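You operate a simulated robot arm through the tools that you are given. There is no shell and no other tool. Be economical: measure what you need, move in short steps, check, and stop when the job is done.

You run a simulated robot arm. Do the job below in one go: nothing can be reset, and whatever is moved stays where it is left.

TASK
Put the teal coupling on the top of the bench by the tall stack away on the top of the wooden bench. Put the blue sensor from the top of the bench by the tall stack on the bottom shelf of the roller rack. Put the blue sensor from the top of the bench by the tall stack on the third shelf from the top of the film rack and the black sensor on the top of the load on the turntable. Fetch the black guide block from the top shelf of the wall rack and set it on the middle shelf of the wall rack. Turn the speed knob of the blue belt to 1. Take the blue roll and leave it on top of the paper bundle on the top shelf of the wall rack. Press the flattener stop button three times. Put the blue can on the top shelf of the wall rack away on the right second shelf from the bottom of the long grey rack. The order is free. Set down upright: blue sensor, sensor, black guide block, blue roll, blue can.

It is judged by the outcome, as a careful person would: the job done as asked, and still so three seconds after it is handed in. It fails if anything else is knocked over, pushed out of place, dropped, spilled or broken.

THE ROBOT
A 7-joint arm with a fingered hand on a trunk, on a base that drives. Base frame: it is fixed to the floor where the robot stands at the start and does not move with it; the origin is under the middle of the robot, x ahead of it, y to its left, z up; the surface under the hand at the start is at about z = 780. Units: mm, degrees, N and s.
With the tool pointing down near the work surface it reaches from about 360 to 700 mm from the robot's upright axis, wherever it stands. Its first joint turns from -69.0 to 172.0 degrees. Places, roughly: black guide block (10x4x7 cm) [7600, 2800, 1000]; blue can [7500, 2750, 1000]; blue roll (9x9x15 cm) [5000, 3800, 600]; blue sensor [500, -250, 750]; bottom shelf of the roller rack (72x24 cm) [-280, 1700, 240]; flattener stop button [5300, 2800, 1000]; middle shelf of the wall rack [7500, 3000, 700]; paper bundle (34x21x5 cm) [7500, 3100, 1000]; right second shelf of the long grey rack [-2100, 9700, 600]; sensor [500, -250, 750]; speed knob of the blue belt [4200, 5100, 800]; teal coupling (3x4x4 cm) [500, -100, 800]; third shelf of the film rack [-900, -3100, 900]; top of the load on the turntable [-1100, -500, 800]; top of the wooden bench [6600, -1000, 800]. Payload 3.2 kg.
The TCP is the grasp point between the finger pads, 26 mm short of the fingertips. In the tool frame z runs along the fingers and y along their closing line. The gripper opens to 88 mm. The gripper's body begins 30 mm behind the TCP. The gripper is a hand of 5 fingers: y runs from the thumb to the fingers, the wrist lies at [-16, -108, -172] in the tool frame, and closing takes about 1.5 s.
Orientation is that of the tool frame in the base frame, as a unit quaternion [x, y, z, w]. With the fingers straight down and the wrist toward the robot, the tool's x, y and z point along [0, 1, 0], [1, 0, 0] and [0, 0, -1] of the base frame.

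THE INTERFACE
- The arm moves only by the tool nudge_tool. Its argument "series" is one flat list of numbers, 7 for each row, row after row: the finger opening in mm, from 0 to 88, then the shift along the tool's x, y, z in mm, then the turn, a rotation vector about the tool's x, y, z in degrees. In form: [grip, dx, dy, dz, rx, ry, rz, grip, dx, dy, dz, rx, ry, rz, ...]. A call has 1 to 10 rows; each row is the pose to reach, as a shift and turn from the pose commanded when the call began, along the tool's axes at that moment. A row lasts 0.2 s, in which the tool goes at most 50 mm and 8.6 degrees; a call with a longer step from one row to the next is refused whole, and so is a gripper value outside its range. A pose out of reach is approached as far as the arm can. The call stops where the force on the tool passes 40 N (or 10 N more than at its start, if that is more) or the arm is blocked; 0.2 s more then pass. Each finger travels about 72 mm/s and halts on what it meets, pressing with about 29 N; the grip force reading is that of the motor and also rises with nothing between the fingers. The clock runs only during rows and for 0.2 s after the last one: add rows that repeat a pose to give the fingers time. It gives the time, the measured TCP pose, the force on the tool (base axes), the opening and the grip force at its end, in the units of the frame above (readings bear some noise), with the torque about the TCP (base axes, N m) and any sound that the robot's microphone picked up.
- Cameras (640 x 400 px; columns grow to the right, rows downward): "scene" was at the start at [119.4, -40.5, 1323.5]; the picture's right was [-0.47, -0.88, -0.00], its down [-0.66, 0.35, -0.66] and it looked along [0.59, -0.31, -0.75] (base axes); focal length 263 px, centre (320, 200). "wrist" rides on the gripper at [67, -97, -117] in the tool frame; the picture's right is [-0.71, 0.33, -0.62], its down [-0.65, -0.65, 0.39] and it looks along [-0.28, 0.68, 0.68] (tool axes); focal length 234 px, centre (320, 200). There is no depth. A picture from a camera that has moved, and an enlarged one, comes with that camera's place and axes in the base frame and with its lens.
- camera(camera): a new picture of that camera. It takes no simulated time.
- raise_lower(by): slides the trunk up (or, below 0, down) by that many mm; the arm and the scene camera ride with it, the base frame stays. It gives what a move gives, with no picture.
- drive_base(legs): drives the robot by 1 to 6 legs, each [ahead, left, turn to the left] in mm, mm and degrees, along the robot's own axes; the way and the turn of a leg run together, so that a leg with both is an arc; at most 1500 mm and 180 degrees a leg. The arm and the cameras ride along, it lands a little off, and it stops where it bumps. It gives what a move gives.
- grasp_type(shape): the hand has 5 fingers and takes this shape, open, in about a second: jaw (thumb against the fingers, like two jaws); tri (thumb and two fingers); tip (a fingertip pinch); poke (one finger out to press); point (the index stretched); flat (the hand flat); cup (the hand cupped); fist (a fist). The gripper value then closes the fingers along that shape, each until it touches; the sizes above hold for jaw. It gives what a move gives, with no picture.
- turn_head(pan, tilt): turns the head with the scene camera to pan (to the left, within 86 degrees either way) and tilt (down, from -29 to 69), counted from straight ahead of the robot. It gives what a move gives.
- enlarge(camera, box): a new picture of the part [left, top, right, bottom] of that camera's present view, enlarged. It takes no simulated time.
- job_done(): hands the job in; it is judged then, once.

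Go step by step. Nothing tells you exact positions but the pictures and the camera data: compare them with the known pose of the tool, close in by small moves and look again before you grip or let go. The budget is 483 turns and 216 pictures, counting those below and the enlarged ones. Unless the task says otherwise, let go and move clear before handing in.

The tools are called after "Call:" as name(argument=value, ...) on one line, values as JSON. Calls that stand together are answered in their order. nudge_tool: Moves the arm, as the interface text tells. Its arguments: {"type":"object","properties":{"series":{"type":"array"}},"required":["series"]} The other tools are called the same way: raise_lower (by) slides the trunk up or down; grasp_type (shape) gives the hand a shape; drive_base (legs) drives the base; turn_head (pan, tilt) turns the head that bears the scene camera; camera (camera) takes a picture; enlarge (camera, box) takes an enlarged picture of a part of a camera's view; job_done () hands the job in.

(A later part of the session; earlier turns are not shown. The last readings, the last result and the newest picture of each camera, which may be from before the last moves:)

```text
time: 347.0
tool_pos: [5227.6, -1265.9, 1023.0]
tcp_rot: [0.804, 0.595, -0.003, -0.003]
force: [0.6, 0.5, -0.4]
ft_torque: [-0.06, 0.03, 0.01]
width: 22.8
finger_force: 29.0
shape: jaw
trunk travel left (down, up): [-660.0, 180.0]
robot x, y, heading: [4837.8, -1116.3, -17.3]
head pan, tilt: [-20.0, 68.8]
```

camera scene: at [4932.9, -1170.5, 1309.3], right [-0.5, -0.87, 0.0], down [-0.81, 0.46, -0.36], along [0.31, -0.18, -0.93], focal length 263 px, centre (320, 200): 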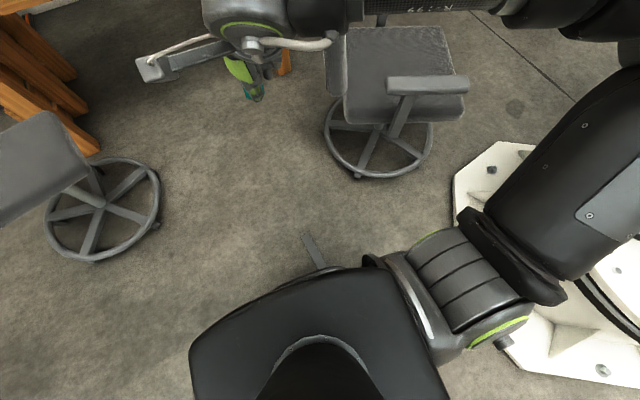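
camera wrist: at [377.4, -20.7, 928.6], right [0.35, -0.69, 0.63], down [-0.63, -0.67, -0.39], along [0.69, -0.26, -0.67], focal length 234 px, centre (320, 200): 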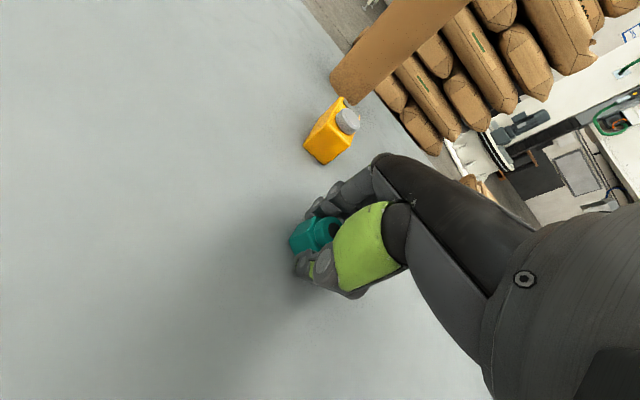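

The base has clear floor around it; probably the forearm touches the chair back. I'll try backing straight out instead.

Call:
drive_base(legs=[[-150, 0, 0]])

Call:
camera(camera="scene")

```text
time: 348.4
tool_pos: [5086.2, -1220.7, 1023.8]
tcp_rot: [0.804, 0.595, -0.003, -0.004]
force: [0.5, -0.2, -0.4]
ft_torque: [0.0, -0.02, -0.01]
width: 22.7
finger_force: 29.1
shape: jaw
trunk travel left (down, up): [-660.0, 180.0]
robot x, y, heading: [4698.6, -1072.1, -17.6]
head pan, tilt: [-20.0, 68.8]
```

```text
85 pictures are left
camera scene: at [4789.2, -1121.3, 1309.4], right [-0.61, -0.79, 0.0], down [-0.74, 0.56, -0.36], along [0.29, -0.22, -0.93], focal length 263 px, centre (320, 200)
```

scene: 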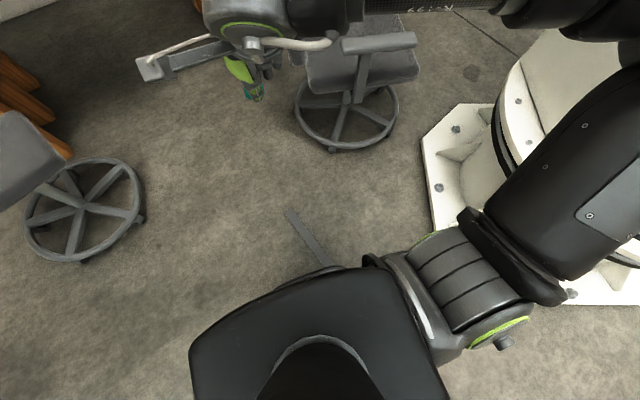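

Free now, and the chair and floor plate haven't moved. I'll go left away from the chair, straighten, then advance along y≈-950.

Call:
drive_base(legs=[[-100, 200, 0], [0, 0, 17.5]])

Call:
turn_head(pan=-10, tilt=40)

Call:
camera(camera="scene")

```text
time: 351.0
tool_pos: [5077.6, -883.7, 1021.9]
tcp_rot: [0.705, 0.709, -0.003, -0.004]
force: [0.0, 0.2, -0.4]
ft_torque: [0.02, 0.0, 0.01]
width: 22.9
finger_force: 28.7
shape: jaw
trunk travel left (down, up): [-660.0, 180.0]
robot x, y, heading: [4663.4, -853.1, 0.0]
head pan, tilt: [-20.0, 68.8]
```

```text
time: 352.0
tool_pos: [5078.6, -881.8, 1021.9]
tcp_rot: [0.705, 0.709, -0.003, -0.004]
force: [0.1, -0.3, -1.1]
ft_torque: [-0.04, 0.01, -0.05]
width: 23.4
finger_force: 29.3
shape: jaw
trunk travel left (down, up): [-660.0, 180.0]
robot x, y, heading: [4663.8, -856.3, -0.1]
head pan, tilt: [-10.0, 40.0]
```

```text
84 pictures are left
camera scene: at [4795.2, -872.8, 1345.3], right [-0.17, -0.98, 0.0], down [-0.63, 0.11, -0.77], along [0.75, -0.13, -0.64], focal length 263 px, centre (320, 200)
```

scene: 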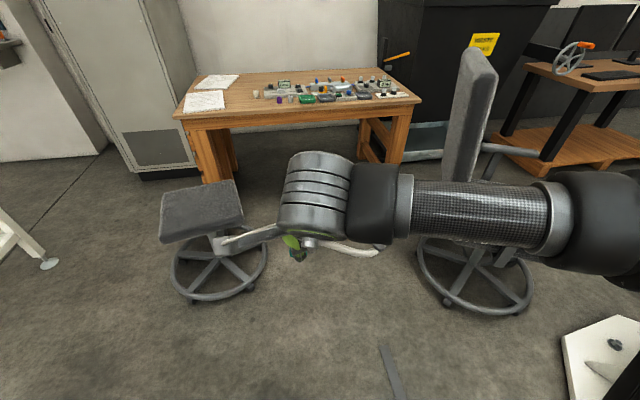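

The lane between stool (y≈-706) and the floor plate (y≈-1265) is centred at y≈-985. I'll move into it in steps.

Call:
drive_base(legs=[[260, -128, 0]])

Call:
drive_base(legs=[[380, 0, 0]])

```text
time: 353.9
tool_pos: [5336.7, -1009.3, 1022.1]
tcp_rot: [0.702, 0.712, -0.004, -0.005]
force: [-0.3, -0.3, 0.0]
ft_torque: [0.02, 0.04, -0.02]
width: 23.2
finger_force: 29.0
shape: jaw
trunk travel left (down, up): [-660.0, 180.0]
robot x, y, heading: [4918.3, -982.2, 0.4]
head pan, tilt: [-10.0, 40.0]
```

```text
time: 356.3
tool_pos: [5703.1, -1010.6, 1022.0]
tcp_rot: [0.704, 0.71, -0.003, -0.004]
force: [0.3, 0.1, -0.4]
ft_torque: [-0.02, 0.03, -0.01]
width: 23.3
finger_force: 28.5
shape: jaw
trunk travel left (down, up): [-660.0, 180.0]
robot x, y, heading: [5285.6, -985.4, 0.0]
head pan, tilt: [-10.0, 40.0]
```

Call:
drive_base(legs=[[380, 0, 0]])

Call:
turn_head(pan=10, tilt=40)

Call:
camera(camera="scene")

Call:
camera(camera="wrist")

```text
time: 358.7
tool_pos: [6079.6, -1004.6, 1022.2]
tcp_rot: [0.701, 0.713, -0.004, -0.005]
force: [0.6, -0.3, -1.6]
ft_torque: [-0.01, 0.03, -0.02]
width: 23.0
finger_force: 28.6
shape: jaw
trunk travel left (down, up): [-660.0, 180.0]
robot x, y, heading: [5660.5, -983.1, 0.5]
head pan, tilt: [-10.0, 40.0]
```

```text
time: 359.5
tool_pos: [6078.4, -1005.4, 1021.6]
tcp_rot: [0.701, 0.713, -0.004, -0.004]
force: [-0.5, -0.2, -0.9]
ft_torque: [0.0, -0.01, -0.01]
width: 23.4
finger_force: 28.8
shape: jaw
trunk travel left (down, up): [-660.0, 180.0]
robot x, y, heading: [5662.6, -979.7, 0.3]
head pan, tilt: [10.0, 40.0]
```

```text
83 pictures are left
camera scene: at [5796.3, -968.2, 1345.4], right [0.18, -0.98, 0.0], down [-0.63, -0.12, -0.77], along [0.75, 0.14, -0.64], focal length 263 px, centre (320, 200)
```

scene: 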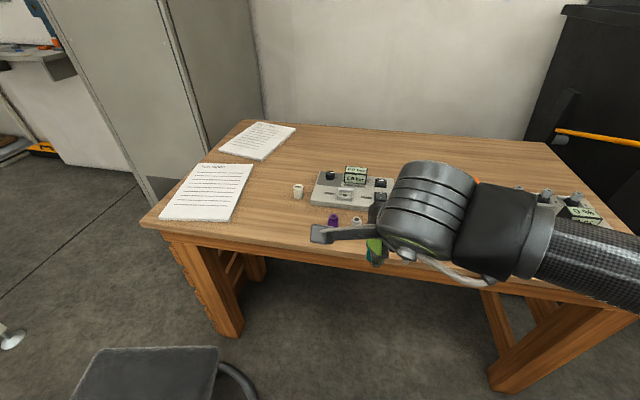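

```text
82 pictures are left
camera wrist: at [5982.0, -939.7, 1140.6], right [0.35, -0.7, 0.62], down [-0.65, -0.66, -0.38], along [0.68, -0.27, -0.69], focal length 234 px, centre (320, 200)
```

wrist: 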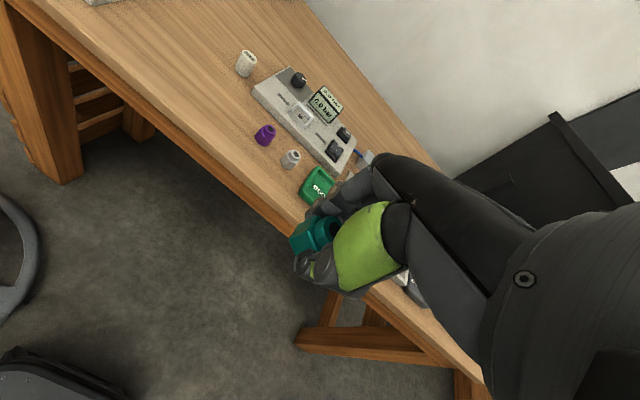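

Free spot on the wood at about (6280, -740), between the papers and the small parts. Moving over it.

Call:
drive_base(legs=[[60, 0, 0]])

Call:
nudge_tool(series=[0, 40, 21, 0, 0, 0, 0, 0, 80, 42, 0, 0, 0, 0, 0, 120, 63, 0, 0, 0, 0, 0, 160, 84, 10, 0, 0, 0, 0, 200, 105, 20, 0, 0, 0, 0, 235, 128, 35, 0, 0, 0, 0, 262, 146, 60, 0, 0, 0, 0, 262, 146, 100, 0, 0, 0, 0, 262, 146, 140, 0, 0, 0])

Call:
camera(camera="wrist")

Call:
camera(camera="scene")

```text
time: 360.5
tool_pos: [6137.9, -1004.0, 1023.0]
tcp_rot: [0.7, 0.714, -0.004, -0.005]
force: [0.6, 0.4, -1.0]
ft_torque: [0.01, 0.02, -0.02]
width: 23.4
finger_force: 29.1
shape: jaw
trunk travel left (down, up): [-660.0, 180.0]
robot x, y, heading: [5723.8, -981.0, 0.5]
head pan, tilt: [10.0, 40.0]
```

```text
time: 362.5
tool_pos: [6278.4, -736.4, 878.8]
tcp_rot: [0.701, 0.713, -0.003, -0.004]
force: [0.1, 0.7, -1.6]
ft_torque: [-0.03, 0.01, 0.0]
width: 23.5
finger_force: 29.1
shape: jaw
out of reach, approached as far as the arm can: row 7
trunk travel left (down, up): [-660.0, 180.0]
robot x, y, heading: [5723.8, -979.5, 0.3]
head pan, tilt: [10.0, 40.0]
```

```text
81 pictures are left
camera wrist: at [6181.7, -671.7, 996.3], right [0.35, -0.7, 0.62], down [-0.65, -0.66, -0.38], along [0.68, -0.27, -0.69], focal length 234 px, centre (320, 200)
```

wrist: 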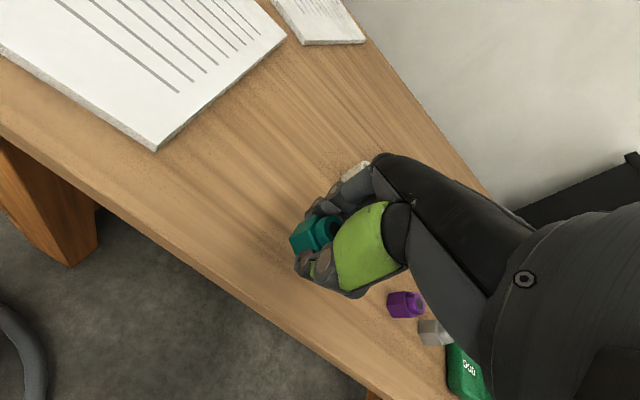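

```text
80 pictures are left
camera scene: at [5855.6, -967.2, 1345.4], right [0.18, -0.98, 0.0], down [-0.63, -0.12, -0.77], along [0.75, 0.14, -0.64], focal length 263 px, centre (320, 200)
```

scene: 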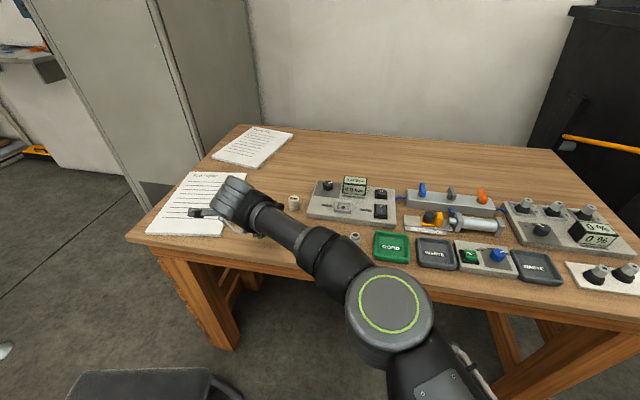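

Call:
nudge_tool(series=[0, 0, 0, 15, 0, 0, 0, 0, 0, 0, 30, 0, 0, 0])

Call:
nudge_tool(series=[0, 0, 0, 4, 0, 0, 0, 0, 0, 0, 8, 0, 0, 0])

Call:
nudge_tool(series=[0, 0, 0, 4, 0, 0, 0, 0, 0, 0, 7, 0, 0, 0])

Call:
nudge_tool(series=[0, 0, 0, 4, 0, 0, 0, 0, 0, 0, 7, 0, 0, 0])

```text
time: 363.1
tool_pos: [6279.4, -737.8, 850.3]
tcp_rot: [0.701, 0.713, -0.003, -0.004]
force: [-0.2, 0.2, -0.7]
ft_torque: [-0.01, -0.02, 0.02]
width: 23.2
finger_force: 29.0
shape: jaw
trunk travel left (down, up): [-660.0, 180.0]
robot x, y, heading: [5720.4, -978.5, 0.7]
head pan, tilt: [10.0, 40.0]
```

```text
time: 363.7
tool_pos: [6279.3, -738.7, 842.3]
tcp_rot: [0.701, 0.713, -0.004, -0.004]
force: [-0.5, 0.9, -1.0]
ft_torque: [-0.03, 0.02, -0.06]
width: 23.2
finger_force: 28.8
shape: jaw
trunk travel left (down, up): [-660.0, 180.0]
robot x, y, heading: [5723.8, -978.5, 0.6]
head pan, tilt: [10.0, 40.0]
```

```text
time: 364.3
tool_pos: [6277.8, -738.3, 835.2]
tcp_rot: [0.701, 0.713, -0.004, -0.004]
force: [0.9, -0.1, 0.1]
ft_torque: [0.04, -0.01, -0.03]
width: 23.3
finger_force: 29.1
shape: jaw
trunk travel left (down, up): [-660.0, 180.0]
robot x, y, heading: [5717.5, -980.2, 0.5]
head pan, tilt: [10.0, 40.0]
```

```text
time: 364.9
tool_pos: [6277.3, -737.7, 831.4]
tcp_rot: [0.701, 0.713, -0.002, -0.003]
force: [0.5, 0.9, 8.9]
ft_torque: [0.0, -0.13, 0.06]
width: 23.6
finger_force: 28.9
shape: jaw
trunk travel left (down, up): [-660.0, 180.0]
robot x, y, heading: [5725.1, -979.2, 0.7]
head pan, tilt: [10.0, 40.0]
```

Contact. Releasing slowly and lifting.

Call:
nudge_tool(series=[0, 0, 0, -2, 0, 0, 0, 18, 0, 0, -2, 0, 0, 0, 24, 0, 0, -2, 0, 0, 0, 34, 0, 0, -2, 0, 0, 0, 50, 0, 0, -2, 0, 0, 0, 50, 0, 0, -2, 0, 0, 0, 50, 0, 0, -20, 0, 0, 0, 50, 0, 0, -60, 0, 0, 0, 50, 0, 0, -105, 0, 0, 0])

Call:
camera(camera="wrist")

```text
time: 366.9
tool_pos: [6280.6, -741.0, 935.9]
tcp_rot: [0.701, 0.713, -0.003, -0.004]
force: [1.5, -0.6, -0.5]
ft_torque: [0.02, 0.0, 0.02]
width: 49.5
finger_force: 0.1
shape: jaw
trunk travel left (down, up): [-660.0, 180.0]
robot x, y, heading: [5723.0, -980.5, 0.6]
head pan, tilt: [10.0, 40.0]
```

```text
79 pictures are left
camera wrist: at [6183.5, -676.3, 1053.9], right [0.35, -0.7, 0.62], down [-0.65, -0.66, -0.38], along [0.68, -0.27, -0.69], focal length 234 px, centre (320, 200)
```

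wrist: 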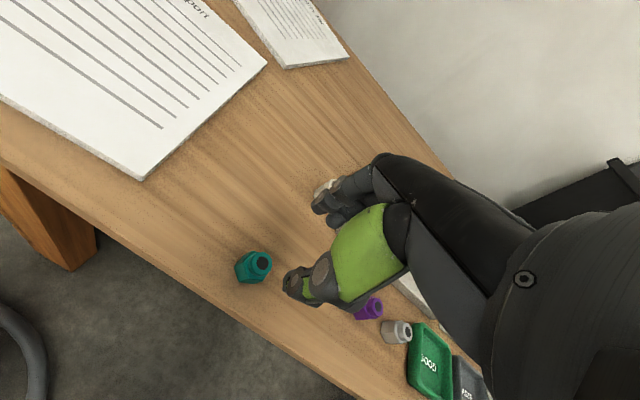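

Coupling placed. Tucking the arm and backing out of the lane.

Call:
nudge_tool(series=[50, -38, -25, -12, 0, 0, 0, 50, -76, -50, -24, 0, 0, 0, 50, -114, -75, -36, 0, 0, 0, 50, -152, -100, -48, 0, 0, 0, 50, -190, -125, -60, 0, 0, 0, 50, -225, -145, -75, 0, 0, 0, 50, -245, -160, -90, 0, 0, 0])

Call:
drive_base(legs=[[-530, 0, 0], [-500, 0, 0]])

Call:
drive_base(legs=[[0, 1300, 0], [0, 0, 90]])

Call:
turn_head(pan=0, tilt=12)

Call:
camera(camera="scene")

```text
time: 368.5
tool_pos: [6123.1, -988.3, 1025.8]
tcp_rot: [0.701, 0.713, -0.004, -0.004]
force: [0.0, 0.3, -0.7]
ft_torque: [-0.01, 0.02, 0.03]
width: 49.5
finger_force: 0.0
shape: jaw
trunk travel left (down, up): [-660.0, 180.0]
robot x, y, heading: [5719.6, -977.5, 0.6]
head pan, tilt: [10.0, 40.0]
```

```text
time: 374.2
tool_pos: [5082.7, -995.6, 1027.1]
tcp_rot: [0.704, 0.711, -0.003, -0.004]
force: [0.0, 0.4, 0.3]
ft_torque: [-0.04, 0.0, 0.0]
width: 49.6
finger_force: 0.0
shape: jaw
trunk travel left (down, up): [-660.0, 180.0]
robot x, y, heading: [4677.0, -989.6, 0.4]
head pan, tilt: [10.0, 40.0]
```

```text
time: 384.4
tool_pos: [4683.0, 695.8, 1025.1]
tcp_rot: [-0.007, 1.0, -0.006, 0.0]
force: [-0.5, -0.4, 0.0]
ft_torque: [0.02, 0.0, 0.0]
width: 49.6
finger_force: 0.0
shape: jaw
trunk travel left (down, up): [-660.0, 180.0]
robot x, y, heading: [4677.0, 289.0, 90.0]
head pan, tilt: [10.0, 40.0]
```

```text
time: 385.4
tool_pos: [4684.0, 695.3, 1026.0]
tcp_rot: [-0.007, 1.0, -0.005, 0.0]
force: [-0.3, 0.2, 0.1]
ft_torque: [0.01, -0.01, -0.01]
width: 49.7
finger_force: 0.1
shape: jaw
trunk travel left (down, up): [-660.0, 180.0]
robot x, y, heading: [4678.1, 292.1, 90.5]
head pan, tilt: [0.0, 12.0]
```

```text
78 pictures are left
camera scene: at [4674.4, 432.8, 1389.8], right [1.0, 0.01, 0.0], down [0.0, -0.21, -0.98], along [-0.01, 0.98, -0.21], focal length 263 px, centre (320, 200)
```

scene: 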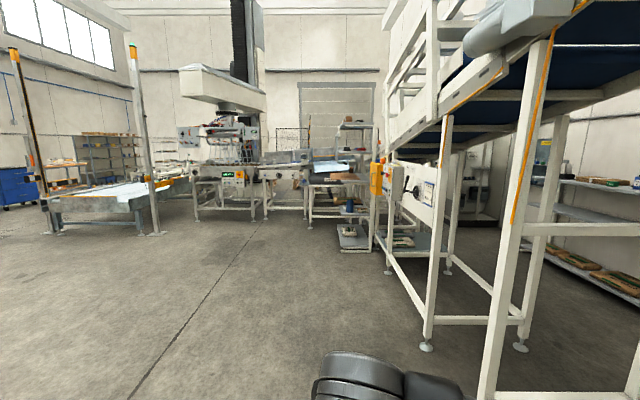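

The flattener's panel is on the right at about (5300, 2800), facing -x. I'll drive alongside and face it.

Call:
drive_base(legs=[[1400, 100, 0], [1050, 80, 0], [0, 0, -90]])

Call:
turn_head(pan=10, tilt=25)

Call:
camera(camera="scene")

```text
time: 401.2
tool_pos: [4915.2, 2781.0, 1025.9]
tcp_rot: [0.692, 0.722, -0.004, -0.004]
force: [0.5, 0.4, -0.6]
ft_torque: [0.0, 0.04, -0.02]
width: 49.7
finger_force: 0.2
shape: jaw
trunk travel left (down, up): [-660.0, 180.0]
robot x, y, heading: [4517.9, 2778.8, 2.2]
head pan, tilt: [0.0, 12.0]
```

```text
time: 402.0
tool_pos: [4914.6, 2780.7, 1025.9]
tcp_rot: [0.691, 0.723, -0.005, -0.005]
force: [-0.4, -0.4, -0.4]
ft_torque: [-0.02, 0.03, 0.06]
width: 49.6
finger_force: 0.1
shape: jaw
trunk travel left (down, up): [-660.0, 180.0]
robot x, y, heading: [4512.1, 2779.3, 1.9]
head pan, tilt: [10.0, 25.0]
```

```text
77 pictures are left
camera scene: at [4653.6, 2795.4, 1368.8], right [0.21, -0.98, 0.0], down [-0.41, -0.09, -0.91], along [0.89, 0.19, -0.42], focal length 263 px, centre (320, 200)
```

scene: 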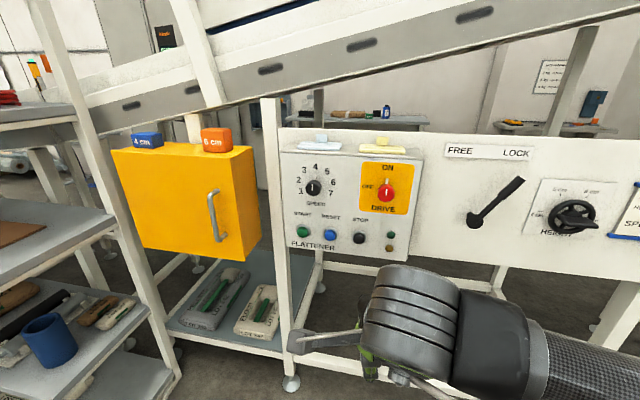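

I see the FLATTENER panel with START, RESET and STOP buttons. Zooming for detail.

Call:
enlarge(camera="scene", box=[270, 130, 430, 260])

Call:
camera(camera="wrist")

```text
3.08 times, centred on (350, 195) of scene
camera zoom: at [4653.6, 2795.4, 1368.8], right [0.21, -0.98, 0.0], down [-0.41, -0.09, -0.91], along [0.89, 0.19, -0.42], focal length 809 px, centre (228, 215)
```

zoom: 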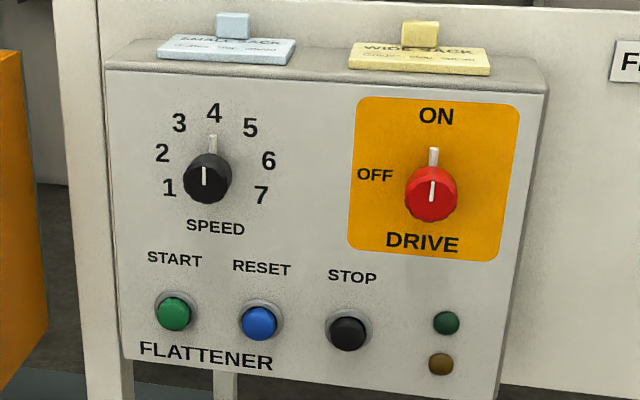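

```text
75 pictures are left
camera wrist: at [4816.9, 2843.4, 1143.9], right [0.37, -0.69, 0.62], down [-0.63, -0.68, -0.38], along [0.68, -0.25, -0.69], focal length 234 px, centre (320, 200)
```

wrist: 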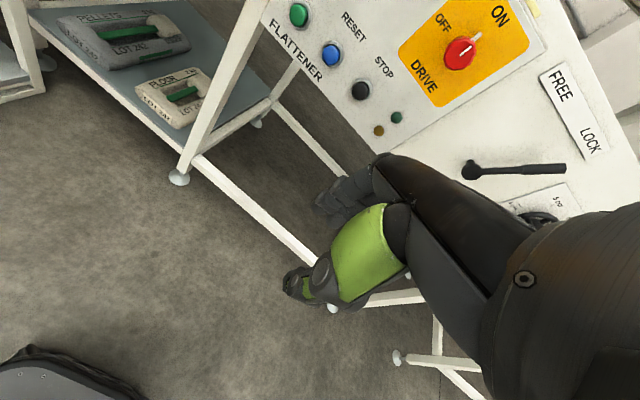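

STOP is at about (5306, 2820, 952). I'll take the poke shape and turn the hand to point forward.

Call:
grasp_type(shape="poke")

Call:
nudge_tool(series=[88, 4, 0, 0, -8.6, 0, 0, 88, 8, 0, 0, -17.2, 0, 0, 88, 12, 0, 0, -25.8, 0, 0, 88, 16, 0, 0, -34.4, 0, 0, 88, 20, 0, 0, -43, 0, 0, 88, 24, 0, 0, -51.6, 0, 0, 88, 28, 0, 0, -60.2, 0, 0, 88, 32, 0, 0, -68.8, 0, 0, 88, 36, 0, 0, -77.4, 0, 0, 88, 40, 0, 0, -86, 0, 0])

Call:
camera(camera="wrist")

Call:
camera(camera="scene")

```text
time: 402.9
tool_pos: [4914.9, 2780.9, 1026.1]
tcp_rot: [0.692, 0.722, -0.004, -0.003]
force: [0.8, -0.5, -0.4]
ft_torque: [-0.03, 0.03, 0.03]
width: 0.2
finger_force: 0.0
shape: poke
trunk travel left (down, up): [-660.0, 180.0]
robot x, y, heading: [4512.0, 2776.9, 1.8]
head pan, tilt: [10.0, 25.0]
```

```text
time: 405.1
tool_pos: [4924.8, 2808.3, 1039.6]
tcp_rot: [0.531, 0.51, 0.494, 0.463]
force: [0.1, 0.0, 0.2]
ft_torque: [0.0, 0.01, 0.01]
width: 0.0
finger_force: 0.0
shape: poke
out of reach, approached as far as the arm can: row 4, 5, 6, 7, 8, 10
trunk travel left (down, up): [-660.0, 180.0]
robot x, y, heading: [4518.6, 2777.8, 2.0]
head pan, tilt: [10.0, 25.0]
```

```text
74 pictures are left
camera wrist: at [4797.9, 2879.2, 955.4], right [-0.59, -0.73, 0.34], down [0.34, -0.61, -0.72], along [0.74, -0.31, 0.6], focal length 234 px, centre (320, 200)
```

wrist: 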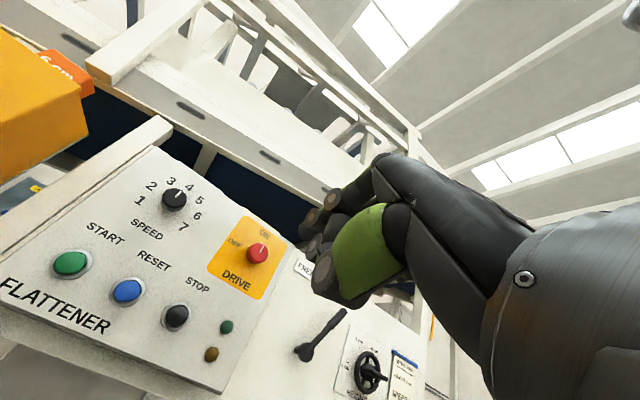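

```text
73 pictures are left
camera scene: at [4654.4, 2795.3, 1368.7], right [0.21, -0.98, 0.0], down [-0.41, -0.09, -0.91], along [0.89, 0.19, -0.42], focal length 263 px, centre (320, 200)
```

scene: 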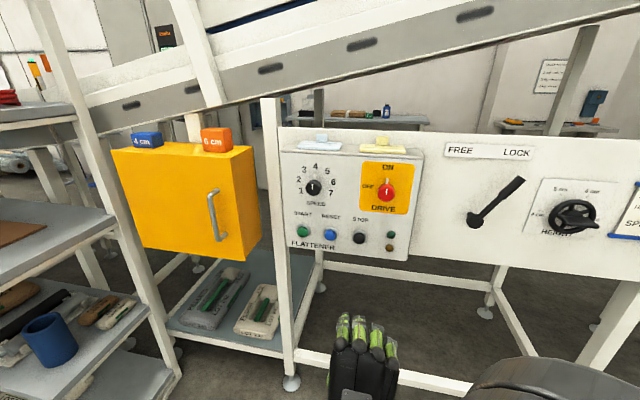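

The hand points at the panel. I'll zoom to see which finger is extended in the poke shape.

Call:
enlarge(camera="scene", box=[300, 290, 440, 400])

Call:
enlarge(camera="wrist", box=[270, 130, 430, 320])

```text
3.64 times, centred on (370, 345) of scene
camera zoom: at [4654.4, 2795.3, 1368.7], right [0.21, -0.98, 0.0], down [-0.41, -0.09, -0.91], along [0.89, 0.19, -0.42], focal length 956 px, centre (138, -327)
```

zoom: 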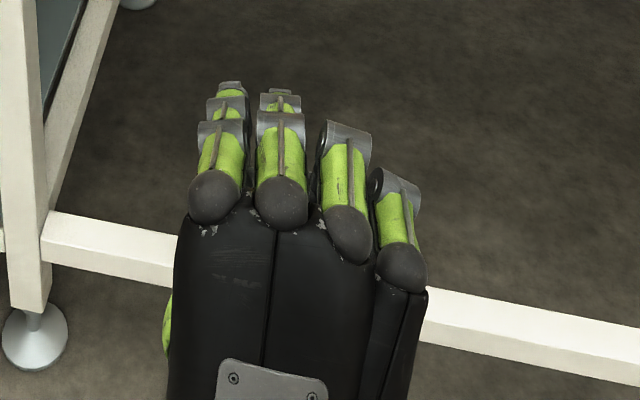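

```text
2.11 times, centred on (350, 225) of wrist
camera zoom: at [4797.9, 2879.2, 955.4], right [-0.59, -0.73, 0.34], down [0.34, -0.61, -0.72], along [0.74, -0.31, 0.6], focal length 493 px, centre (257, 147)
```

zoom: 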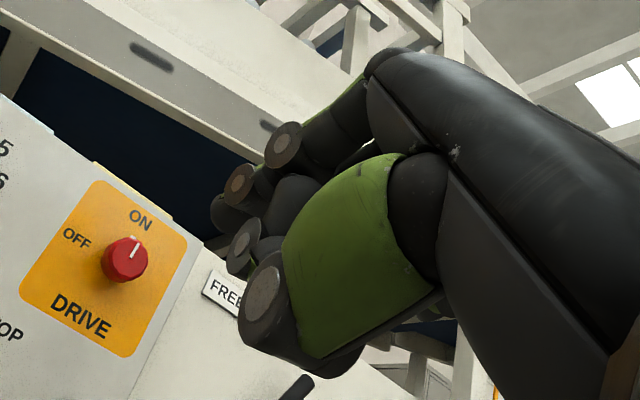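

The extended finger isn't distinct; trying the "point" shape.

Call:
grasp_type(shape="point")

Call:
enlarge(camera="scene", box=[300, 270, 440, 400])

Call:
enlarge(camera="wrist", box=[230, 130, 430, 320])

```text
time: 406.0
tool_pos: [4919.9, 2813.9, 1039.8]
tcp_rot: [0.527, 0.512, 0.497, 0.462]
force: [-0.1, -0.2, 0.1]
ft_torque: [0.03, 0.0, 0.04]
width: 0.0
finger_force: 0.0
shape: point
trunk travel left (down, up): [-660.0, 180.0]
robot x, y, heading: [4514.6, 2779.8, 2.0]
head pan, tilt: [10.0, 25.0]
```

```text
3.08 times, centred on (370, 335) of scene
camera zoom: at [4653.6, 2795.5, 1368.7], right [0.21, -0.98, 0.0], down [-0.41, -0.09, -0.91], along [0.89, 0.19, -0.42], focal length 809 px, centre (166, -215)
```

zoom: 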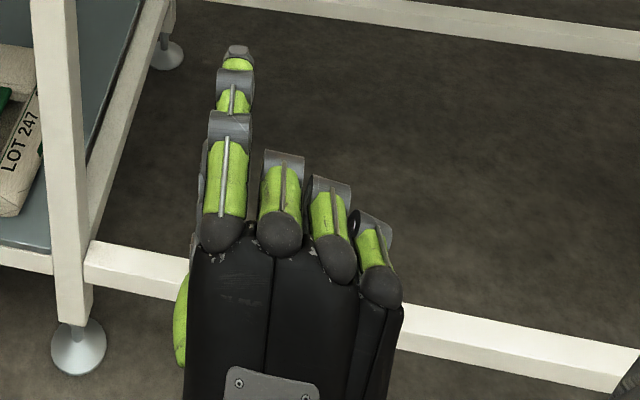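

```text
2.11 times, centred on (330, 225) of wrist
camera zoom: at [4795.1, 2881.5, 956.4], right [-0.58, -0.74, 0.34], down [0.35, -0.61, -0.72], along [0.74, -0.3, 0.61], focal length 493 px, centre (299, 147)
```

zoom: 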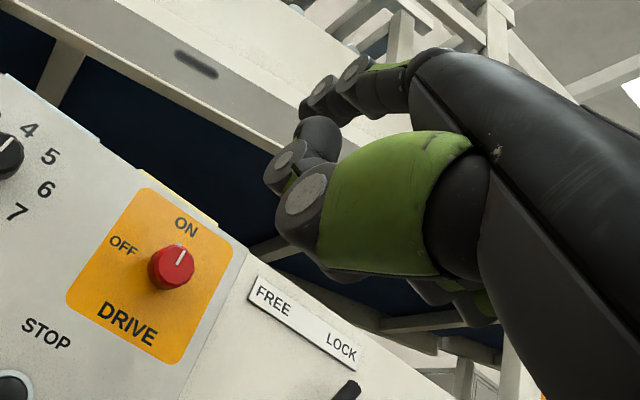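

"Point" stretches the index: its tip sits about (+25, +10, +57) mm from the TCP. I'll lower the trunk and drive closer, then line up with STOP.

Call:
raise_lower(by=-145)

Call:
drive_base(legs=[[220, -10, 0]])

Call:
camera(camera="scene")

Call:
camera(camera="wrist")

```text
time: 407.7
tool_pos: [4921.3, 2813.6, 896.3]
tcp_rot: [0.527, 0.513, 0.498, 0.46]
force: [-0.1, -0.5, -0.4]
ft_torque: [0.0, 0.0, 0.01]
width: 0.1
finger_force: 0.1
shape: point
trunk travel left (down, up): [-515.0, 325.0]
robot x, y, heading: [4516.4, 2776.9, 1.9]
head pan, tilt: [10.0, 25.0]
```

```text
time: 409.4
tool_pos: [5139.6, 2810.7, 895.3]
tcp_rot: [0.527, 0.513, 0.498, 0.46]
force: [-0.5, 0.0, 0.0]
ft_torque: [0.03, -0.01, 0.0]
width: 0.1
finger_force: 0.1
shape: point
trunk travel left (down, up): [-515.0, 325.0]
robot x, y, heading: [4731.3, 2775.7, 1.9]
head pan, tilt: [10.0, 25.0]
```

```text
68 pictures are left
camera scene: at [4872.7, 2793.0, 1223.6], right [0.21, -0.98, 0.0], down [-0.41, -0.09, -0.91], along [0.89, 0.19, -0.42], focal length 263 px, centre (320, 200)
```

scene: 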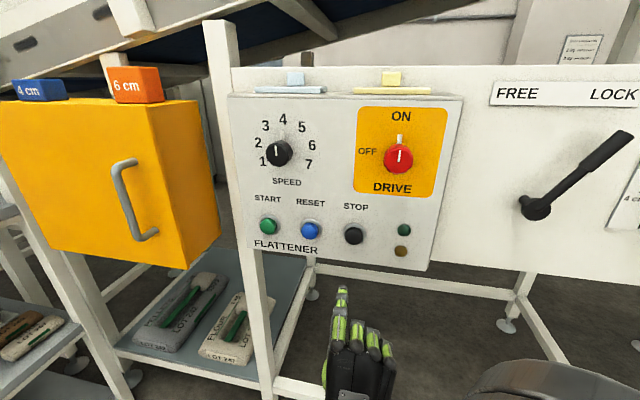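

```text
67 pictures are left
camera wrist: at [5013.4, 2879.6, 811.3], right [-0.58, -0.74, 0.34], down [0.35, -0.6, -0.72], along [0.74, -0.3, 0.61], focal length 234 px, centre (320, 200)
```

wrist: 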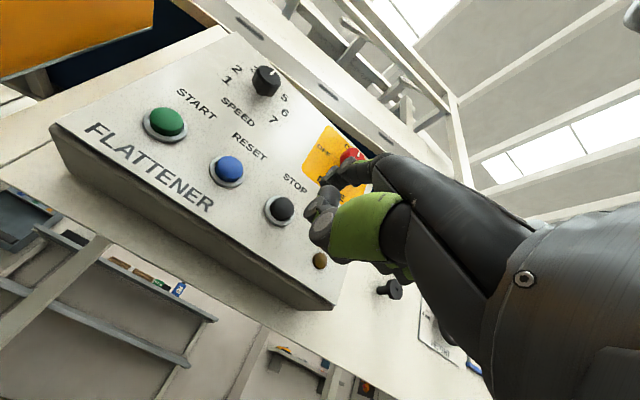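

Refined STOP position ≈ (5272, 2819, 972); the fingertip is at about (5165, 2821, 950). Moving in 70 mm and up, then checking.

Call:
nudge_tool(series=[88, -1, 14, 34, 0, 0, 0, 88, -3, 28, 68, 0, 0, 0])

Call:
enlarge(camera="scene", box=[280, 170, 440, 310])

Call:
enlarge(camera="wrist", box=[180, 100, 400, 280])

```text
time: 410.0
tool_pos: [5209.9, 2809.0, 919.5]
tcp_rot: [0.528, 0.513, 0.497, 0.46]
force: [0.0, 0.5, -0.2]
ft_torque: [0.02, 0.02, 0.02]
width: 0.0
finger_force: 0.0
shape: point
trunk travel left (down, up): [-515.0, 325.0]
robot x, y, heading: [4737.4, 2777.5, 1.9]
head pan, tilt: [10.0, 25.0]
```

```text
2.86 times, centred on (360, 240) of scene
camera zoom: at [4872.3, 2792.8, 1223.7], right [0.21, -0.98, 0.0], down [-0.41, -0.09, -0.91], along [0.89, 0.19, -0.42], focal length 751 px, centre (206, 86)
```

zoom: 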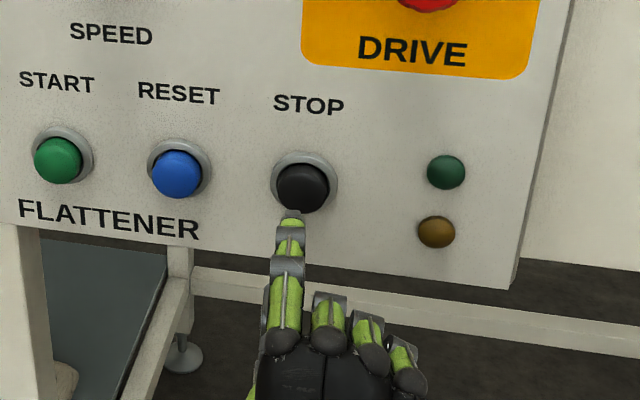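

```text
2.22 times, centred on (290, 190) of wrist
camera zoom: at [5083.3, 2877.5, 835.2], right [-0.58, -0.74, 0.34], down [0.35, -0.6, -0.72], along [0.74, -0.29, 0.61], focal length 520 px, centre (387, 222)
```

zoom: 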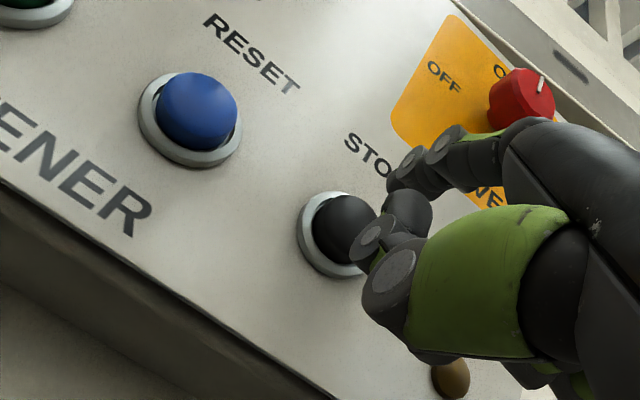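

Fingertip lined up: about 37 mm in front of STOP. First press.

Call:
nudge_tool(series=[88, 0, -2, 15, 0, 0, 0, 88, 0, -1, 28, 0, 0, 0, 88, 0, -1, 36, 0, 0, 0, 88, 0, 0, 42, 0, 0, 0])

Call:
enlarge(camera="scene", box=[280, 170, 440, 310])

```text
time: 411.0
tool_pos: [5247.7, 2810.8, 916.1]
tcp_rot: [0.525, 0.513, 0.499, 0.46]
force: [-15.9, -0.8, -5.3]
ft_torque: [0.02, -0.87, 0.11]
width: 83.4
finger_force: 0.2
shape: point
trunk travel left (down, up): [-515.0, 325.0]
robot x, y, heading: [4730.0, 2775.7, 2.0]
head pan, tilt: [10.0, 25.0]
heard: click
```

```text
2.86 times, centred on (360, 240) of scene
camera zoom: at [4868.2, 2792.8, 1224.1], right [0.21, -0.98, 0.0], down [-0.41, -0.09, -0.91], along [0.89, 0.19, -0.42], focal length 751 px, centre (206, 86)
```

zoom: 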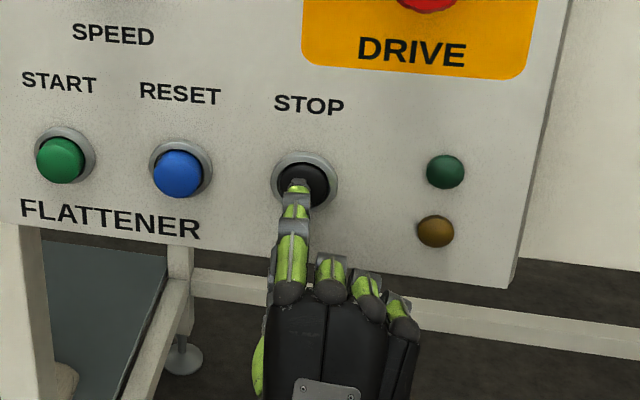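

A click was heard: first press. Releasing, then pressing again.

Call:
nudge_tool(series=[88, 0, 0, -12, 0, 0, 0, 88, 0, 0, -25, 0, 0, 0, 88, 0, 0, -25, 0, 0, 0])

Call:
nudge_tool(series=[88, 0, 0, 12, 0, 0, 0, 88, 0, 0, 19, 0, 0, 0, 88, 0, 0, 25, 0, 0, 0])

```text
time: 411.8
tool_pos: [5225.3, 2810.0, 917.5]
tcp_rot: [0.526, 0.513, 0.498, 0.46]
force: [-0.8, 0.4, 0.8]
ft_torque: [0.01, 0.01, -0.01]
width: 83.3
finger_force: 0.1
shape: point
trunk travel left (down, up): [-515.0, 325.0]
robot x, y, heading: [4730.6, 2777.5, 1.8]
head pan, tilt: [10.0, 25.0]
```

```text
time: 412.6
tool_pos: [5247.3, 2810.9, 915.5]
tcp_rot: [0.526, 0.513, 0.499, 0.46]
force: [-12.2, -1.0, -4.8]
ft_torque: [0.02, -0.68, 0.11]
width: 83.4
finger_force: 0.0
shape: point
trunk travel left (down, up): [-515.0, 325.0]
robot x, y, heading: [4729.9, 2776.5, 2.0]
head pan, tilt: [10.0, 25.0]
heard: click
```

Second click. Releasing and pressing a third time, then backing away.

Call:
nudge_tool(series=[88, 0, 0, -12, 0, 0, 0, 88, 0, 0, -25, 0, 0, 0, 88, 0, 0, -25, 0, 0, 0])

Call:
nudge_tool(series=[88, 0, 0, 12, 0, 0, 0, 88, 0, 0, 19, 0, 0, 0, 88, 0, 0, 25, 0, 0, 0])

Call:
nudge_tool(series=[88, 0, 0, -20, 0, 0, 0, 88, 0, 0, -60, 0, 0, 0, 88, 0, 0, -100, 0, 0, 0, 88, 0, 0, -140, 0, 0, 0])

```text
time: 413.4
tool_pos: [5224.6, 2809.4, 916.6]
tcp_rot: [0.527, 0.513, 0.498, 0.459]
force: [1.1, 1.5, -0.1]
ft_torque: [-0.03, -0.01, -0.01]
width: 0.0
finger_force: 0.2
shape: point
trunk travel left (down, up): [-515.0, 325.0]
robot x, y, heading: [4733.1, 2775.1, 2.1]
head pan, tilt: [10.0, 25.0]
```

```text
time: 414.2
tool_pos: [5247.9, 2810.2, 916.1]
tcp_rot: [0.526, 0.513, 0.498, 0.46]
force: [-11.8, -1.3, -3.9]
ft_torque: [0.0, -0.6, 0.09]
width: 0.0
finger_force: 0.2
shape: point
trunk travel left (down, up): [-515.0, 325.0]
robot x, y, heading: [4727.9, 2778.1, 1.9]
head pan, tilt: [10.0, 25.0]
heard: click
```

```text
time: 415.2
tool_pos: [5118.7, 2816.5, 922.4]
tcp_rot: [0.526, 0.512, 0.498, 0.462]
force: [0.1, -0.8, 0.4]
ft_torque: [0.02, 0.01, -0.05]
width: 0.1
finger_force: 0.0
shape: point
out of reach, approached as far as the arm can: row 4
trunk travel left (down, up): [-515.0, 325.0]
robot x, y, heading: [4730.7, 2772.9, 1.8]
head pan, tilt: [10.0, 25.0]
```

Three clicks heard. Next the blue belt's speed knob near (4200, 5100, 800): back off and drive north.

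Call:
drive_base(legs=[[-380, 0, 0], [0, 0, 88], [1300, 0, 0]])

Call:
turn_head(pan=0, tilt=25)

Call:
camera(camera="scene")

```text
time: 427.5
tool_pos: [4349.7, 4458.1, 921.9]
tcp_rot: [0.029, 0.734, 0.679, -0.009]
force: [-0.4, 0.2, 0.3]
ft_torque: [0.0, 0.02, 0.0]
width: 0.0
finger_force: 0.1
shape: point
trunk travel left (down, up): [-515.0, 325.0]
robot x, y, heading: [4369.7, 4067.9, 89.1]
head pan, tilt: [10.0, 25.0]
```

```text
time: 428.2
tool_pos: [4350.3, 4457.9, 922.1]
tcp_rot: [0.028, 0.734, 0.678, -0.01]
force: [0.4, 0.2, 0.0]
ft_torque: [0.01, -0.02, -0.03]
width: 0.0
finger_force: 0.1
shape: point
trunk travel left (down, up): [-515.0, 325.0]
robot x, y, heading: [4367.3, 4071.0, 89.1]
head pan, tilt: [0.0, 25.0]
```

```text
63 pictures are left
camera scene: at [4372.5, 4207.7, 1223.7], right [1.0, -0.02, 0.0], down [-0.01, -0.42, -0.91], along [0.02, 0.91, -0.42], focal length 263 px, centre (320, 200)
```

scene: 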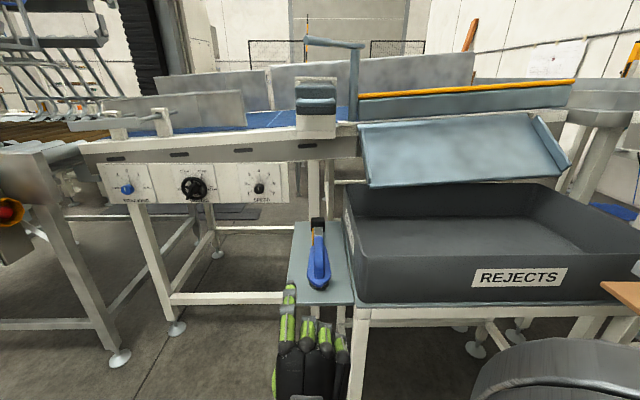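

The blue belt's front panel shows three controls; the SPEED knob is the right one. Zooming.

Call:
enlarge(camera="scene", box=[210, 150, 310, 220])

Call:
camera(camera="wrist")

```text
5.71 times, centred on (260, 185) of scene
camera zoom: at [4372.5, 4207.7, 1223.7], right [1.0, -0.02, 0.0], down [-0.01, -0.42, -0.91], along [0.02, 0.91, -0.42], focal length 1502 px, centre (663, 286)
```

zoom: 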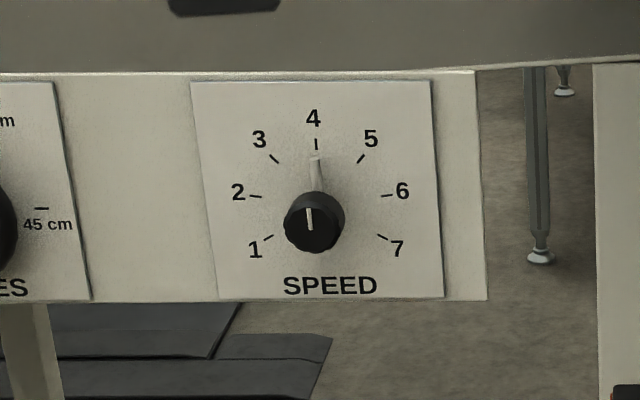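

```text
61 pictures are left
camera wrist: at [4274.6, 4334.8, 838.2], right [0.71, -0.62, 0.34], down [0.62, 0.32, -0.72], along [0.33, 0.72, 0.61], focal length 234 px, centre (320, 200)
```

wrist: 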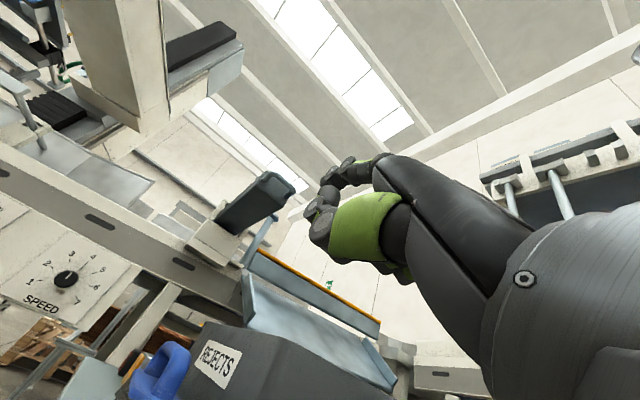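

The speed knob points at 4; it sits near (4154, 5150, 838) and "1" is about 113° counter-clockwise. I'll position the base, lower the trunk, take the jaw shape and pre-rotate the hand clockwise.

Call:
drive_base(legs=[[430, 190, 0]])

Call:
raise_lower(by=-80)

Call:
grasp_type(shape="jaw")

Call:
nudge_tool(series=[88, 0, 0, 0, -4.5, 0, 0, 88, 0, 0, 0, -4.5, 0, 7, 88, 0, 0, 0, -4.5, 0, 14, 88, 0, 0, 0, -4.5, 0, 21, 88, 0, 0, 0, -4.5, 0, 28, 88, 0, 0, 0, -4.5, 0, 35, 88, 0, 0, 0, -4.5, 0, 42, 88, 0, 0, 0, -4.5, 0, 49, 88, 0, 0, 0, -4.5, 0, 57, 88, 0, 0, 0, -4.5, 0, 57])

Call:
camera(camera="scene")

```text
time: 431.0
tool_pos: [4159.2, 4890.4, 922.6]
tcp_rot: [0.027, 0.734, 0.678, -0.01]
force: [0.3, -0.1, -0.1]
ft_torque: [0.05, -0.03, 0.03]
width: 0.0
finger_force: 0.1
shape: point
trunk travel left (down, up): [-515.0, 325.0]
robot x, y, heading: [4182.5, 4501.6, 89.3]
head pan, tilt: [0.0, 25.0]
```

```text
time: 432.2
tool_pos: [4160.3, 4888.3, 842.4]
tcp_rot: [0.028, 0.734, 0.678, -0.01]
force: [0.1, -0.1, 0.3]
ft_torque: [0.01, -0.02, 0.03]
width: 0.0
finger_force: 0.0
shape: point
trunk travel left (down, up): [-435.0, 405.0]
robot x, y, heading: [4180.4, 4498.0, 89.2]
head pan, tilt: [0.0, 25.0]
```

```text
time: 433.1
tool_pos: [4159.5, 4890.8, 842.3]
tcp_rot: [0.028, 0.734, 0.678, -0.01]
force: [1.4, -1.2, -0.2]
ft_torque: [0.0, 0.01, 0.02]
width: 87.6
finger_force: 0.0
shape: jaw
trunk travel left (down, up): [-435.0, 405.0]
robot x, y, heading: [4180.1, 4504.2, 89.2]
head pan, tilt: [0.0, 25.0]
```

```text
time: 435.3
tool_pos: [4158.9, 4890.3, 841.6]
tcp_rot: [0.376, 0.606, 0.618, -0.332]
force: [-0.4, 0.4, 0.5]
ft_torque: [0.02, -0.02, -0.02]
width: 87.8
finger_force: 0.1
shape: jaw
trunk travel left (down, up): [-435.0, 405.0]
robot x, y, heading: [4184.2, 4501.7, 89.3]
head pan, tilt: [0.0, 25.0]
```

```text
60 pictures are left
camera scene: at [4183.9, 4640.4, 1143.7], right [1.0, -0.01, 0.0], down [-0.01, -0.42, -0.91], along [0.01, 0.91, -0.42], focal length 263 px, centre (320, 200)
```

scene: 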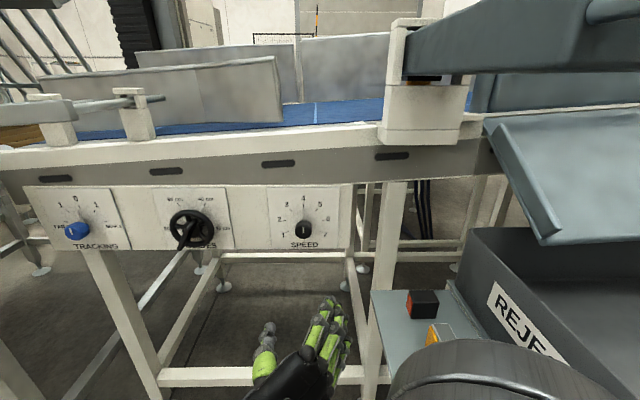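

Call:
camera(camera="wrist")

Call:
enlarge(camera="scene", box=[230, 180, 380, 400])

```text
59 pictures are left
camera wrist: at [4034.8, 4780.5, 852.8], right [0.6, -0.67, -0.44], down [-0.22, 0.39, -0.9], along [0.77, 0.63, 0.09], focal length 234 px, centre (320, 200)
```

wrist: 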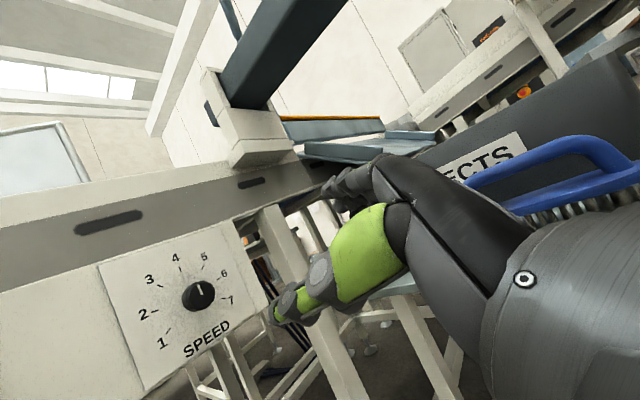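

```text
1.82 times, centred on (305, 290) of scene
camera zoom: at [4183.9, 4640.4, 1143.7], right [1.0, -0.01, 0.0], down [-0.01, -0.42, -0.91], along [0.01, 0.91, -0.42], focal length 478 px, centre (347, 36)
```

zoom: 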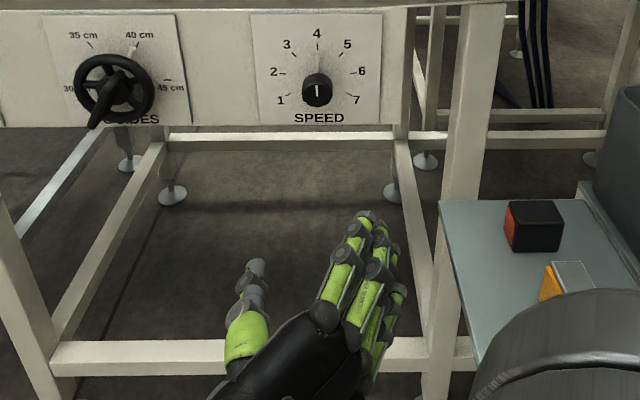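

Knob front at about (4152, 5135, 841). Approaching to just in front of it.

Call:
nudge_tool(series=[88, 3, -4, 45, 0, 0, 0, 88, 5, -7, 90, 0, 0, 0, 88, 8, -10, 135, 0, 0, 0, 88, 10, -14, 180, 0, 0, 0])

Call:
enlarge(camera="scene", box=[240, 170, 380, 300])

Call:
camera(camera="wrist")

```text
time: 436.3
tool_pos: [4156.4, 5072.1, 841.2]
tcp_rot: [0.377, 0.606, 0.618, -0.33]
force: [-0.8, 0.0, -0.1]
ft_torque: [-0.01, -0.02, -0.02]
width: 88.2
finger_force: 0.0
shape: jaw
trunk travel left (down, up): [-435.0, 405.0]
robot x, y, heading: [4180.6, 4503.7, 89.3]
head pan, tilt: [0.0, 25.0]
```

```text
3.08 times, centred on (310, 235) of scene
camera zoom: at [4183.7, 4641.2, 1143.6], right [1.0, -0.01, 0.0], down [-0.01, -0.42, -0.91], along [0.01, 0.91, -0.42], focal length 809 px, centre (351, 92)
```

zoom: 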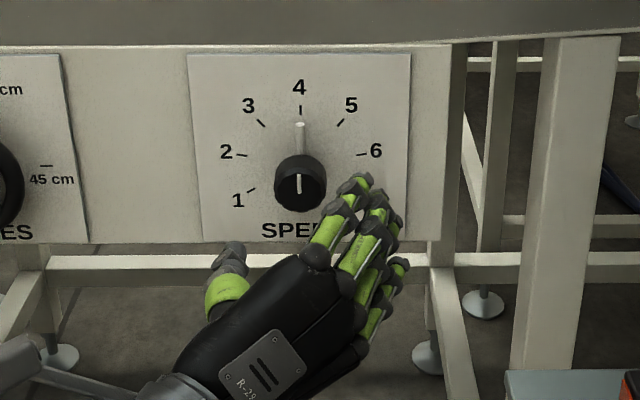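

```text
56 pictures are left
camera wrist: at [4030.6, 4962.5, 852.4], right [0.6, -0.67, -0.44], down [-0.22, 0.39, -0.9], along [0.77, 0.63, 0.09], focal length 234 px, centre (320, 200)
```

wrist: 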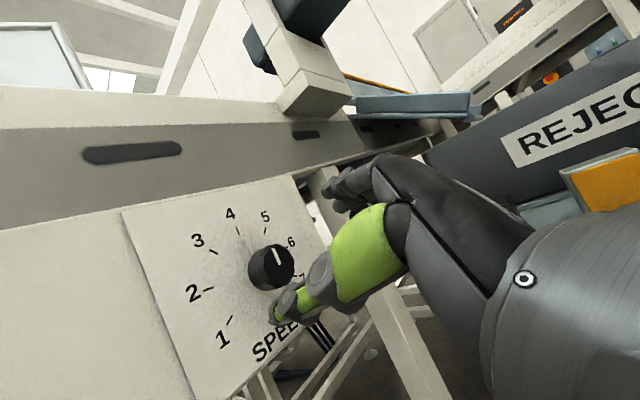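

Knob front confirmed at (4152, 5135, 838). Moving around it and closing.

Call:
nudge_tool(series=[88, 1, -4, 18, 0, 0, 0, 88, 2, -7, 36, 0, 0, 0, 88, 2, -7, 50, 0, 0, 0, 60, 2, -7, 50, 0, 0, 0, 45, 2, -7, 50, 0, 0, 0, 30, 2, -7, 50, 0, 0, 0, 0, 2, -7, 50, 0, 0, 0, 0, 2, -7, 50, 0, 0, 0])

Call:
enlarge(camera="scene", box=[240, 170, 380, 300])

```text
time: 438.1
tool_pos: [4147.7, 5121.3, 837.7]
tcp_rot: [0.374, 0.607, 0.618, -0.332]
force: [-3.6, 2.7, -0.4]
ft_torque: [-0.02, -0.03, 0.01]
width: 29.3
finger_force: 29.0
shape: jaw
trunk travel left (down, up): [-435.0, 405.0]
robot x, y, heading: [4180.3, 4501.7, 89.2]
head pan, tilt: [0.0, 25.0]
```

```text
3.08 times, centred on (310, 235) of scene
camera zoom: at [4183.1, 4640.9, 1143.7], right [1.0, -0.01, 0.0], down [-0.01, -0.42, -0.91], along [0.01, 0.91, -0.42], focal length 809 px, centre (351, 92)
```

zoom: 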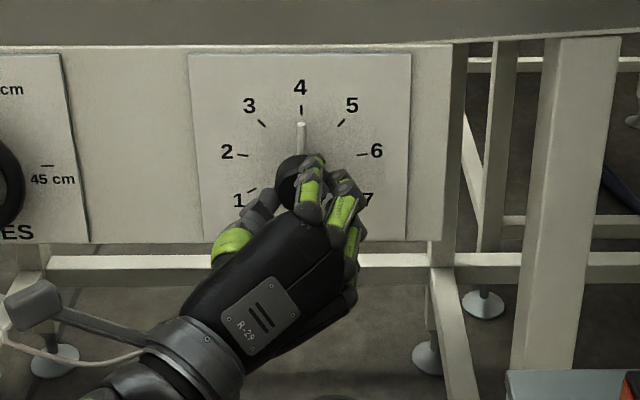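

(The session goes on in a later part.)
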